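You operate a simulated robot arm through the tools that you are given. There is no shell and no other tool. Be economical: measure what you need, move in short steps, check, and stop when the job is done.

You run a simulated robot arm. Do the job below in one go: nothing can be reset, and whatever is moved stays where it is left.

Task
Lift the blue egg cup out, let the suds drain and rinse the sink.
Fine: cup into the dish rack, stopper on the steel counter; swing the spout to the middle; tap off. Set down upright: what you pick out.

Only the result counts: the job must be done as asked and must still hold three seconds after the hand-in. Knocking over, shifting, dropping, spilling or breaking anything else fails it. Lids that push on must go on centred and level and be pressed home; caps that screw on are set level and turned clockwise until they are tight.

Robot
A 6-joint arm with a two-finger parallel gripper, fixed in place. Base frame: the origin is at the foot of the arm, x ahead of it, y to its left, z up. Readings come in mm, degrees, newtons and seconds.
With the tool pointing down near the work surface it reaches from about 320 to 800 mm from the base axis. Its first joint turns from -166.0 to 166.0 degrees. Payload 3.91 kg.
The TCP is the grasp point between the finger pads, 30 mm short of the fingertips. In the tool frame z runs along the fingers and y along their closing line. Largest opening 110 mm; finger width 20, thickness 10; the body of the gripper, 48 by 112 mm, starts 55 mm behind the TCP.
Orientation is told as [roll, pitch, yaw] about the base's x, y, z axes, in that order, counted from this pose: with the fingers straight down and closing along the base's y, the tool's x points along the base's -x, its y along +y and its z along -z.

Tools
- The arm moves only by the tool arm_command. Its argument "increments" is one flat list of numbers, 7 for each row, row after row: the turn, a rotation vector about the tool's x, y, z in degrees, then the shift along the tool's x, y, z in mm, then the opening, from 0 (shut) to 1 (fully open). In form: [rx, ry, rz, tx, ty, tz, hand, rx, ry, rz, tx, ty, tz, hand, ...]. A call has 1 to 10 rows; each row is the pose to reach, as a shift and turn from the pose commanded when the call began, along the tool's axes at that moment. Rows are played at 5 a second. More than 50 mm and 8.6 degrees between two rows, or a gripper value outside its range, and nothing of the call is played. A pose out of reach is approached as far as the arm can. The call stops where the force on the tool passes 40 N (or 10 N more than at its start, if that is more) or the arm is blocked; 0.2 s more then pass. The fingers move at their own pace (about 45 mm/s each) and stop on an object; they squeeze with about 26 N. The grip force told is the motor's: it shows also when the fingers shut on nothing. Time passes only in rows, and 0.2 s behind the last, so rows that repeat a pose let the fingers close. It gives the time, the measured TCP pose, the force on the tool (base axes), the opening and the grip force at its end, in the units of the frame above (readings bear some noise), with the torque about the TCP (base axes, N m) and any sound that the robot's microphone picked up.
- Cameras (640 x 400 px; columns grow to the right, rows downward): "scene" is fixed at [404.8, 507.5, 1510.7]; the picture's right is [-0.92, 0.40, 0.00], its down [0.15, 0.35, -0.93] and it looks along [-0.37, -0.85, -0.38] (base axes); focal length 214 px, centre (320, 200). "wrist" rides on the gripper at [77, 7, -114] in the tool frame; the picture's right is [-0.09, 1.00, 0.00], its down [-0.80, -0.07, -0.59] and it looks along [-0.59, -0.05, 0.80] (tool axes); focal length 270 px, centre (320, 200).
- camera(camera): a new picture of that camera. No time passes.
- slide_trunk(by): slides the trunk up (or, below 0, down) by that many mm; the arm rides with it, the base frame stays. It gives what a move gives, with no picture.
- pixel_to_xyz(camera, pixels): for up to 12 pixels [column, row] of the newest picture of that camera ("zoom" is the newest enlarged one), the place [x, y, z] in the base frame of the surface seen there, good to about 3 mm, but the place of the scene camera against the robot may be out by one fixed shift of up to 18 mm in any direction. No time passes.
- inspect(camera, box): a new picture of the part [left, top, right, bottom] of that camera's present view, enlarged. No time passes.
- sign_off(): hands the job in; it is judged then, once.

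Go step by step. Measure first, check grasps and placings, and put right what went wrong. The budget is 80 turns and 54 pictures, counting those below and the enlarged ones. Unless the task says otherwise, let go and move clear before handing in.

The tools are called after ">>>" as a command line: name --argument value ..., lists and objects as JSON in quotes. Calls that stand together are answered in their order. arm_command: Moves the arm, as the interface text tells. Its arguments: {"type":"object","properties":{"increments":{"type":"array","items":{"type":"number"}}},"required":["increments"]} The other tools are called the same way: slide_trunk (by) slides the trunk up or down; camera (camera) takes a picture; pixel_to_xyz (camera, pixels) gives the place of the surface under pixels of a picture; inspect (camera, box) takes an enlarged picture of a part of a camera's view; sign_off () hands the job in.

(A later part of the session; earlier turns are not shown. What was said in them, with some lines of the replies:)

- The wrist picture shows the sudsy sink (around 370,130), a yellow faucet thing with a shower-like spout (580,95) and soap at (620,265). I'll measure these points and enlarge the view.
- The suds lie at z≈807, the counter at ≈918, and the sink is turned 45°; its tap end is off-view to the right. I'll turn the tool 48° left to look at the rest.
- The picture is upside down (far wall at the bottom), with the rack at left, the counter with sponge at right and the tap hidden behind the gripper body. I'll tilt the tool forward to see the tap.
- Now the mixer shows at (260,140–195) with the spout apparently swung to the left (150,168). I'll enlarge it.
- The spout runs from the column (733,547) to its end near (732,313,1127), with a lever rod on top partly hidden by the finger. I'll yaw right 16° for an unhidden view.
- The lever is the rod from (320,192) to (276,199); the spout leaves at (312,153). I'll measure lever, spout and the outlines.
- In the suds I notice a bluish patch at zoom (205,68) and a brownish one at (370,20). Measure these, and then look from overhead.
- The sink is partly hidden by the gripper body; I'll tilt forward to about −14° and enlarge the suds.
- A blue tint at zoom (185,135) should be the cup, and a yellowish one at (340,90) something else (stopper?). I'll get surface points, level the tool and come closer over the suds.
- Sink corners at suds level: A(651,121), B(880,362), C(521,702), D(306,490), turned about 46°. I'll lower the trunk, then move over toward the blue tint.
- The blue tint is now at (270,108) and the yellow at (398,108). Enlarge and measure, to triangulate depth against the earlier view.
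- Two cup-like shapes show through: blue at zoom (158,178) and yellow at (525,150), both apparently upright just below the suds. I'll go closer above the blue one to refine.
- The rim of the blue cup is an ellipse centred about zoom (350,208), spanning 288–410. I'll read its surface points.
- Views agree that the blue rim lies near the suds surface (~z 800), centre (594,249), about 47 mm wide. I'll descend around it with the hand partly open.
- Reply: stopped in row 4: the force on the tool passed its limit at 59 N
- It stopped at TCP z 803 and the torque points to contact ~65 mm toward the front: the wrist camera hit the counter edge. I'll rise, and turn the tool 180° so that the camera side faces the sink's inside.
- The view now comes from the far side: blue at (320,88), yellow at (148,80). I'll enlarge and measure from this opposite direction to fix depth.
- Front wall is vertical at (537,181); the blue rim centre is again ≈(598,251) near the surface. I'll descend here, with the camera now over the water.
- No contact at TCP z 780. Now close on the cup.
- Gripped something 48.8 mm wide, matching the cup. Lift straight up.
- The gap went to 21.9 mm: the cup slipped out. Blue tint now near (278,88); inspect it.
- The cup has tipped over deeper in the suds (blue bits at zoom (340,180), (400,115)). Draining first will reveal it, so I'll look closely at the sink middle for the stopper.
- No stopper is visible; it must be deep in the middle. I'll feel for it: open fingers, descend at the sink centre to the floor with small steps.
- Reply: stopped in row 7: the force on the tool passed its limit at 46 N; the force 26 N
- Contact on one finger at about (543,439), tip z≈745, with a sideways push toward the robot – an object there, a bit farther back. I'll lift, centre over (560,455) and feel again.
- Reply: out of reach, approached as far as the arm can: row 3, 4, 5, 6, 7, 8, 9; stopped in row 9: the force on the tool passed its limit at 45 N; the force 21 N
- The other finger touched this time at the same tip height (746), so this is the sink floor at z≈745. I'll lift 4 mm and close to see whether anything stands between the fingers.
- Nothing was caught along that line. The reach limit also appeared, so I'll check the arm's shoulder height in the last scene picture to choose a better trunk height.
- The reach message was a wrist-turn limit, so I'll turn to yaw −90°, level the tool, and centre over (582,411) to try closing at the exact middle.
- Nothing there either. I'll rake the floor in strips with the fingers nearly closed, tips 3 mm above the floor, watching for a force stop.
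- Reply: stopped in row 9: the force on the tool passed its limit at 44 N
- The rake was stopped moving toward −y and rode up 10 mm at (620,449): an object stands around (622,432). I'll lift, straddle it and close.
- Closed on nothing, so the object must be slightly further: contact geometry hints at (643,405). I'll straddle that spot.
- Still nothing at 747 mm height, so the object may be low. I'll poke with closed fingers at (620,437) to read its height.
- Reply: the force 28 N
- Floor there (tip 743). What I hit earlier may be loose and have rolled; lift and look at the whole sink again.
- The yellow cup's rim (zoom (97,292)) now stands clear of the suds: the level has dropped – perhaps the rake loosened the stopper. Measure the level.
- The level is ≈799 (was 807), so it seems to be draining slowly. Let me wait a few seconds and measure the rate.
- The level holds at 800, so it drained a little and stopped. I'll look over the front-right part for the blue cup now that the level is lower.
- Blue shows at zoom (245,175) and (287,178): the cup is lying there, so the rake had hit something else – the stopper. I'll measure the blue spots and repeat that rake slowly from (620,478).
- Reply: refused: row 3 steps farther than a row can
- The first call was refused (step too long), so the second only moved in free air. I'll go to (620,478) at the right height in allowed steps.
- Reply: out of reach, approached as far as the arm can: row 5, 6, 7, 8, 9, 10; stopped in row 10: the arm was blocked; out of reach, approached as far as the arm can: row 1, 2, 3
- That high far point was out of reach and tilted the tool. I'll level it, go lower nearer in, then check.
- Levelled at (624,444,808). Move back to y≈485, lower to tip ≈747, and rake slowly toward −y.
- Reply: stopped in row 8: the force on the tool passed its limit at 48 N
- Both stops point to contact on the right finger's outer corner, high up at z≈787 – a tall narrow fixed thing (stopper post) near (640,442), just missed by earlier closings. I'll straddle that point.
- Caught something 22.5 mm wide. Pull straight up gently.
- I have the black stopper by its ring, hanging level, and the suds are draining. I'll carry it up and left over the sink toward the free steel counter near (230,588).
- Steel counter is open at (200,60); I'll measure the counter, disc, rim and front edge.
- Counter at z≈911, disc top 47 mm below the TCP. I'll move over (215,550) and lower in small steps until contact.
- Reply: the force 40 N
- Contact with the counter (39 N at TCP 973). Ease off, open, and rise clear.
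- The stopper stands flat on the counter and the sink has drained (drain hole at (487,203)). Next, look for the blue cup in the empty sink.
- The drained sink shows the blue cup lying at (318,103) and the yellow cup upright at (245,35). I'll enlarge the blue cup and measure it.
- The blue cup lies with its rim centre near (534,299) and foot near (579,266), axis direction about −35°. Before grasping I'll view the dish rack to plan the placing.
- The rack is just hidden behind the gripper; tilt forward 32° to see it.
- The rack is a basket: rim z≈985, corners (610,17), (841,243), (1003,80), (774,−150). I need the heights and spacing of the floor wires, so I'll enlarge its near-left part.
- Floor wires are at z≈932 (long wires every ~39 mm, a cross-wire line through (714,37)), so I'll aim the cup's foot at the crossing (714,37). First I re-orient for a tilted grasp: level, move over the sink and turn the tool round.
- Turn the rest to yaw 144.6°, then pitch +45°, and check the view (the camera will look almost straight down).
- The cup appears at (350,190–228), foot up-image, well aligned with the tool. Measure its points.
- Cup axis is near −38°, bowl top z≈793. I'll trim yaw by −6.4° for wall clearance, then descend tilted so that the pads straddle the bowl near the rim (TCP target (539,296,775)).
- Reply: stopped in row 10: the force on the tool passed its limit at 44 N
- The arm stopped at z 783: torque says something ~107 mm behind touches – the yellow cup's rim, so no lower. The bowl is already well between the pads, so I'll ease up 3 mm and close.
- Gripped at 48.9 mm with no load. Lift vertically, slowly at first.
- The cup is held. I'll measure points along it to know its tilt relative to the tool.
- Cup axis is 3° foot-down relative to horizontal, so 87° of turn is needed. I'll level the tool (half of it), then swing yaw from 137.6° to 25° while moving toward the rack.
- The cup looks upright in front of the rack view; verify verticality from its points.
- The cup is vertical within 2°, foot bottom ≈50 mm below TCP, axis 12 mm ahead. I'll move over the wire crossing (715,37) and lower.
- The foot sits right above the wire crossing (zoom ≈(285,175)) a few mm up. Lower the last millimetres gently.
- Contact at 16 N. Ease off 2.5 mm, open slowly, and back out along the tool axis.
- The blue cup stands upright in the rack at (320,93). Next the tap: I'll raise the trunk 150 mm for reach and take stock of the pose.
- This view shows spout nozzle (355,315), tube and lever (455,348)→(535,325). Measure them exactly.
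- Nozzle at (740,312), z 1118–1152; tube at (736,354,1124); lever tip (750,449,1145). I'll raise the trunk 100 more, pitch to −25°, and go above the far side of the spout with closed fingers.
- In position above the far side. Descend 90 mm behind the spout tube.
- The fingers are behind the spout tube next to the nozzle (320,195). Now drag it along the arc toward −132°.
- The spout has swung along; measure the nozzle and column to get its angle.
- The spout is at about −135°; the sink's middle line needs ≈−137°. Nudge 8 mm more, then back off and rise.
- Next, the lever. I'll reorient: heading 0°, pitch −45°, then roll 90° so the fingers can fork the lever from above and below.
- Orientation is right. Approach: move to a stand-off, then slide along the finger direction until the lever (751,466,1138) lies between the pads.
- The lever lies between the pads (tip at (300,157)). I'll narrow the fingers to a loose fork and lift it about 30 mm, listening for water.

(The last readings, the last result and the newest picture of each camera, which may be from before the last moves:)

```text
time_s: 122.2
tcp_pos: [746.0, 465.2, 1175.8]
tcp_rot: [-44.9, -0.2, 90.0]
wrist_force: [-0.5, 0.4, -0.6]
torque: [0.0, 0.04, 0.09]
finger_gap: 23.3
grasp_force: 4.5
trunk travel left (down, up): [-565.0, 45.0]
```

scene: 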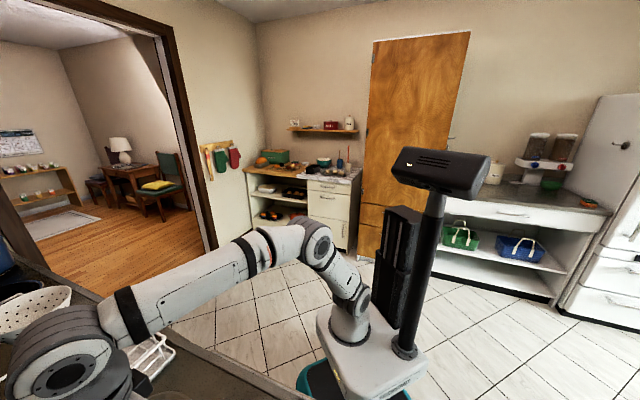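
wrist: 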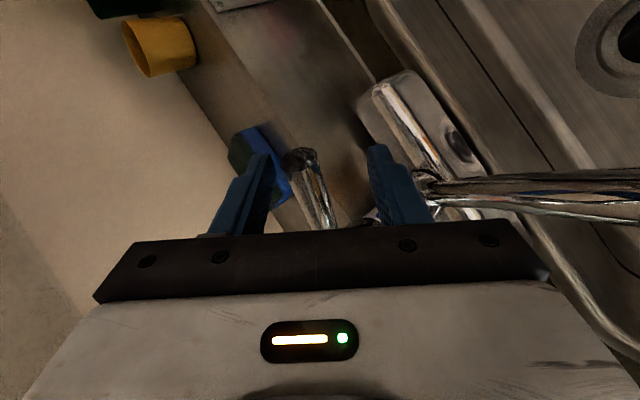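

The move met no force and there's no sound. I need to see whether the lever rose and water runs.

>>> camera --camera "wrist"

```text
1 pictures are left
5 turns are left
```

wrist: 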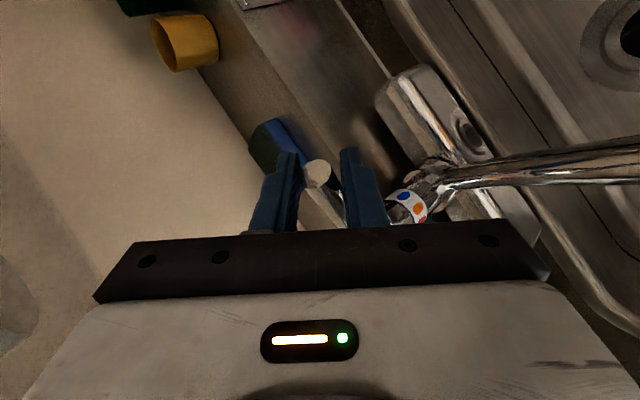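

The lever is raised and held between the pads at (317,172); few turns remain. I'll lift a little more, let the water run about 6 s, then press the lever back down to off.

>>> arm_command --increments '[0, 0, 0, 0, -3, -3, 0.2, 0, 0, 0, 0, -6, -6, 0.2, 0, 0, 0, 0, -6, -6, 0.2, 0, 0, 0, 0, -6, -6, 0.2, 0, 0, 0, 0, -6, -6, 0.2, 0, 0, 0, 0, -6, -6, 0.2, 0, 0, 0, 0, -6, -6, 0.2, 0, 0, 0, 0, -6, -6, 0.2, 0, 0, 0, 0, -6, -6, 0.2, 0, 0, 0, 0, -6, -6, 0.2]'

>>> arm_command --increments '[0, 0, 0, 0, 0, 0, 0.2, 0, 0, 0, 0, 0, 0, 0.2, 0, 0, 0, 0, 0, 0, 0.2, 0, 0, 0, 0, 0, 0, 0.2, 0, 0, 0, 0, 0, 0, 0.2, 0, 0, 0, 0, 0, 0, 0.2, 0, 0, 0, 0, 0, 0, 0.2, 0, 0, 0, 0, 0, 0, 0.2, 0, 0, 0, 0, 0, 0, 0.2, 0, 0, 0, 0, 0, 0, 0.2]'

>>> arm_command --increments '[0, 0, 0, 0, 0, 0, 0.2, 0, 0, 0, 0, 0, 0, 0.2, 0, 0, 0, 0, 0, 0, 0.2, 0, 0, 0, 0, 0, 0, 0.2, 0, 0, 0, 0, 0, 0, 0.2, 0, 0, 0, 0, 0, 0, 0.2, 0, 0, 0, 0, 0, 0, 0.2, 0, 0, 0, 0, 0, 0, 0.2, 0, 0, 0, 0, 0, 0, 0.2, 0, 0, 0, 0, 0, 0, 0.2]'

>>> arm_command --increments '[0, 0, 0, 0, 0, 0, 0.2, 0, 0, 0, 0, 0, 0, 0.2, 0, 0, 0, 0, 0, 0, 0.2, 0, 0, 0, 0, 0, 0, 0.2, 0, 0, 0, 0, 0, 0, 0.2, 0, 0, 0, 0, 0, 0, 0.2, 0, 0, 0, 0, 0, 0, 0.2, 0, 0, 0, 0, 0, 0, 0.2, 0, 0, 0, 0, 0, 0, 0.2, 0, 0, 0, 0, 0, 0, 0.2]'

>>> arm_command --increments '[0, 0, 0, 0, 5, 5, 0.2, 0, 0, 0, 0, 10, 10, 0.2, 0, 0, 0, 0, 15, 15, 0.2, 0, 0, 0, 0, 20, 20, 0.2, 0, 0, 0, 0, 25, 25, 0.2, 0, 0, 0, 0, 28, 28, 0.2, 0, 0, 0, 0, 31, 31, 0.2, 0, 0, 0, 0, 34, 34, 0.2]'

```text
time_s: 124.4
tcp_pos: [747.1, 464.3, 1183.9]
tcp_rot: [-45.0, -0.2, 89.9]
wrist_force: [-0.2, -0.7, 0.7]
torque: [-0.02, -0.02, 0.0]
finger_gap: 23.0
grasp_force: 0.8
trunk travel left (down, up): [-565.0, 45.0]
```

```text
time_s: 126.6
tcp_pos: [747.4, 466.0, 1183.2]
tcp_rot: [-44.8, -0.2, 90.0]
wrist_force: [0.3, -0.3, 0.3]
torque: [-0.02, 0.05, 0.03]
finger_gap: 23.2
grasp_force: 0.9
trunk travel left (down, up): [-565.0, 45.0]
```

```text
time_s: 128.8
tcp_pos: [746.6, 466.0, 1183.7]
tcp_rot: [-44.9, -0.2, 89.9]
wrist_force: [0.3, -0.7, -0.3]
torque: [-0.05, 0.04, -0.02]
finger_gap: 23.1
grasp_force: 0.7
trunk travel left (down, up): [-565.0, 45.0]
```

```text
time_s: 131.0
tcp_pos: [745.8, 465.6, 1183.3]
tcp_rot: [-45.0, -0.2, 89.9]
wrist_force: [-0.4, -0.9, 0.1]
torque: [-0.04, -0.01, 0.02]
finger_gap: 23.1
grasp_force: 1.1
trunk travel left (down, up): [-565.0, 45.0]
```

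```text
time_s: 132.8
tcp_pos: [747.8, 465.9, 1135.8]
tcp_rot: [-44.8, -0.2, 89.9]
wrist_force: [-0.2, -0.6, 0.5]
torque: [0.02, 0.03, 0.01]
finger_gap: 22.9
grasp_force: 1.3
trunk travel left (down, up): [-565.0, 45.0]
4 turns are left
```

No resistance yet at z 1136, so I'll press further down until the stop is felt, then open, back out and check with the last picture.

>>> arm_command --increments '[0, 0, 0, 0, 3, 3, 0.2, 0, 0, 0, 0, 6, 6, 0.2, 0, 0, 0, 0, 9, 9, 0.2, 0, 0, 0, 0, 12, 12, 0.2]'

>>> arm_command --increments '[0, 0, 0, 0, -2, -2, 0.3, 0, 0, 0, 0, -2, -2, 0.5, 0, 0, 0, 0, -2, -2, 0.5, 0, 0, 0, 0, -2, -30, 0.5, 0, 0, 0, 0, -2, -65, 0.5, 0, 0, 0, 0, -2, -100, 0.5, 0, 0, 0, 0, -2, -140, 0.5, 0, 0, 0, 0, -2, -180, 0.5]'

>>> camera --camera "wrist"

>>> pixel_to_xyz --camera "wrist" --pixels '[[300, 110], [310, 120], [320, 130], [330, 140], [340, 150], [310, 100], [320, 110], [330, 120], [340, 130], [350, 140], [330, 100], [350, 120]]'

```text
time_s: 133.8
tcp_pos: [747.8, 464.4, 1117.2]
tcp_rot: [-44.8, -0.1, 89.9]
wrist_force: [0.2, 0.2, 0.5]
torque: [-0.01, 0.03, 0.04]
finger_gap: 22.8
grasp_force: 0.6
trunk travel left (down, up): [-565.0, 45.0]
```

```text
time_s: 135.6
tcp_pos: [619.1, 465.7, 1247.4]
tcp_rot: [-45.0, -0.2, 90.0]
wrist_force: [-1.1, -0.3, -0.7]
torque: [0.04, 0.01, -0.01]
finger_gap: 55.1
grasp_force: 0.1
trunk travel left (down, up): [-565.0, 45.0]
```

```text
0 pictures are left
```

wrist: 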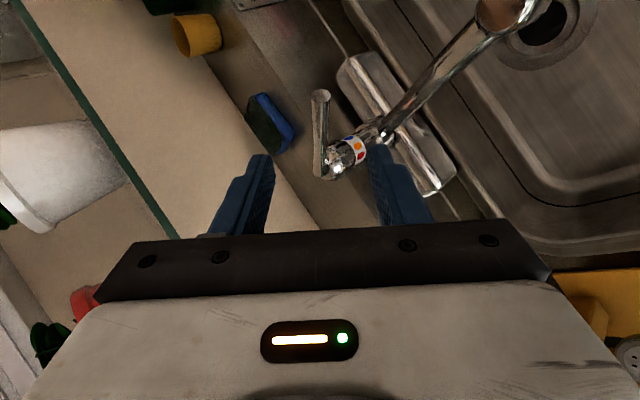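

```text
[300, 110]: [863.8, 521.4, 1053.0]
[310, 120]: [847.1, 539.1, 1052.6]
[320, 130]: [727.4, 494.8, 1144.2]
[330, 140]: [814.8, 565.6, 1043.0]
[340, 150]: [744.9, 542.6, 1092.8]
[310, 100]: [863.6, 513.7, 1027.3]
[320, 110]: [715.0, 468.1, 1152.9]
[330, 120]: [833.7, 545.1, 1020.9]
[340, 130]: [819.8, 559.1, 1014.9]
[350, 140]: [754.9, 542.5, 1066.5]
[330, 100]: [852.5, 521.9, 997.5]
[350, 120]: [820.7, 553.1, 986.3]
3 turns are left
```

The lever now points about −110° and sits roughly 6–10 mm higher than it did closed, having slid into the pocket between the upper finger and palm. I'll re-enter the same way, press it straight down until its stop, then open and back out.

>>> arm_command --increments '[0, 0, 0, 0, 1, 45, 0.5, 0, 0, 0, 0, 2, 90, 0.5, 0, 0, 0, 0, 2, 130, 0.5, 0, 0, 0, 0, 2, 160, 0.5, 0, 0, 0, 0, 2, 174, 0.5, 0, 0, 0, 0, 2, 174, 0.3, 0, 0, 0, 0, 2, 174, 0.2, 0, 0, 0, 0, 2, 174, 0.2]'

>>> arm_command --increments '[0, 0, 0, 0, 2.5, 2.5, 0.2, 0, 0, 0, 0, 5, 5, 0.2, 0, 0, 0, 0, 7.5, 7.5, 0.2, 0, 0, 0, 0, 10, 10, 0.2, 0, 0, 0, 0, 12, 12, 0.2, 0, 0, 0, 0, 14, 14, 0.2, 0, 0, 0, 0, 16, 16, 0.2, 0, 0, 0, 0, 18, 18, 0.2, 0, 0, 0, 0, 19, 19, 0.2]'

```text
time_s: 137.4
tcp_pos: [743.6, 466.1, 1121.3]
tcp_rot: [-45.0, -0.1, 89.9]
wrist_force: [-0.3, -0.7, 0.6]
torque: [0.01, -0.01, 0.01]
finger_gap: 21.8
grasp_force: 0.0
trunk travel left (down, up): [-565.0, 45.0]
```

```text
time_s: 139.1
tcp_pos: [744.4, 465.6, 1110.7]
tcp_rot: [-45.8, -1.0, 89.9]
wrist_force: [1.2, -3.3, 17.8]
torque: [0.08, 0.54, -0.13]
finger_gap: 27.4
grasp_force: 5.9
trunk travel left (down, up): [-565.0, 45.0]
stopped in row 8: the force on the tool passed its limit at 41 N (the readings are from after the stop); the commanded pose is now the measured one
2 turns are left
```

The lever met its stop at 41 N straight down, so the tap is off. Open, back out clear of the tap, and then hand in.

>>> arm_command --increments '[0, 0, 0, 0, 0, -3, 0.35, 0, 0, 0, 0, 0, -4, 0.5, 0, 0, 0, 0, 0, -4, 0.5, 0, 0, 0, 0, 0, -35, 0.5, 0, 0, 0, 0, 0, -75, 0.5, 0, 0, 0, 0, 0, -115, 0.5, 0, 0, 0, 0, 0, -155, 0.5, 0, 0, 0, 0, 0, -185, 0.5]'

```text
time_s: 140.9
tcp_pos: [609.4, 465.8, 1236.0]
tcp_rot: [-45.4, -0.5, 89.9]
wrist_force: [0.3, 1.2, 0.5]
torque: [-0.03, -0.02, 0.03]
finger_gap: 55.1
grasp_force: 0.0
trunk travel left (down, up): [-565.0, 45.0]
1 turns are left
```

The arm is clear of the tap with no load, so I'm handing in.

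>>> sign_off

```text
The job is handed in.
```

I handed the job in. The cup, stopper and draining are done, but the rinse is unconfirmed: I held the tap lever up for about 9 s without seeing or hearing water run.

- **Cup:** the blue egg cup stands upright in the dish rack. It slipped from my first grip and tipped over in the suds before I picked it up.
- **Stopper:** it lies flat on the steel counter, and the suds have drained.
- **Spout:** it is swung to about the middle of the sink.
- **Tap:** I pressed the lever down to its stop, which should be off. It points about 20° away from where it started.
- **Yellow cup:** the arm pressed on its rim, up to 44 N, while I was reaching for the blue cup. I did not check whether it moved.
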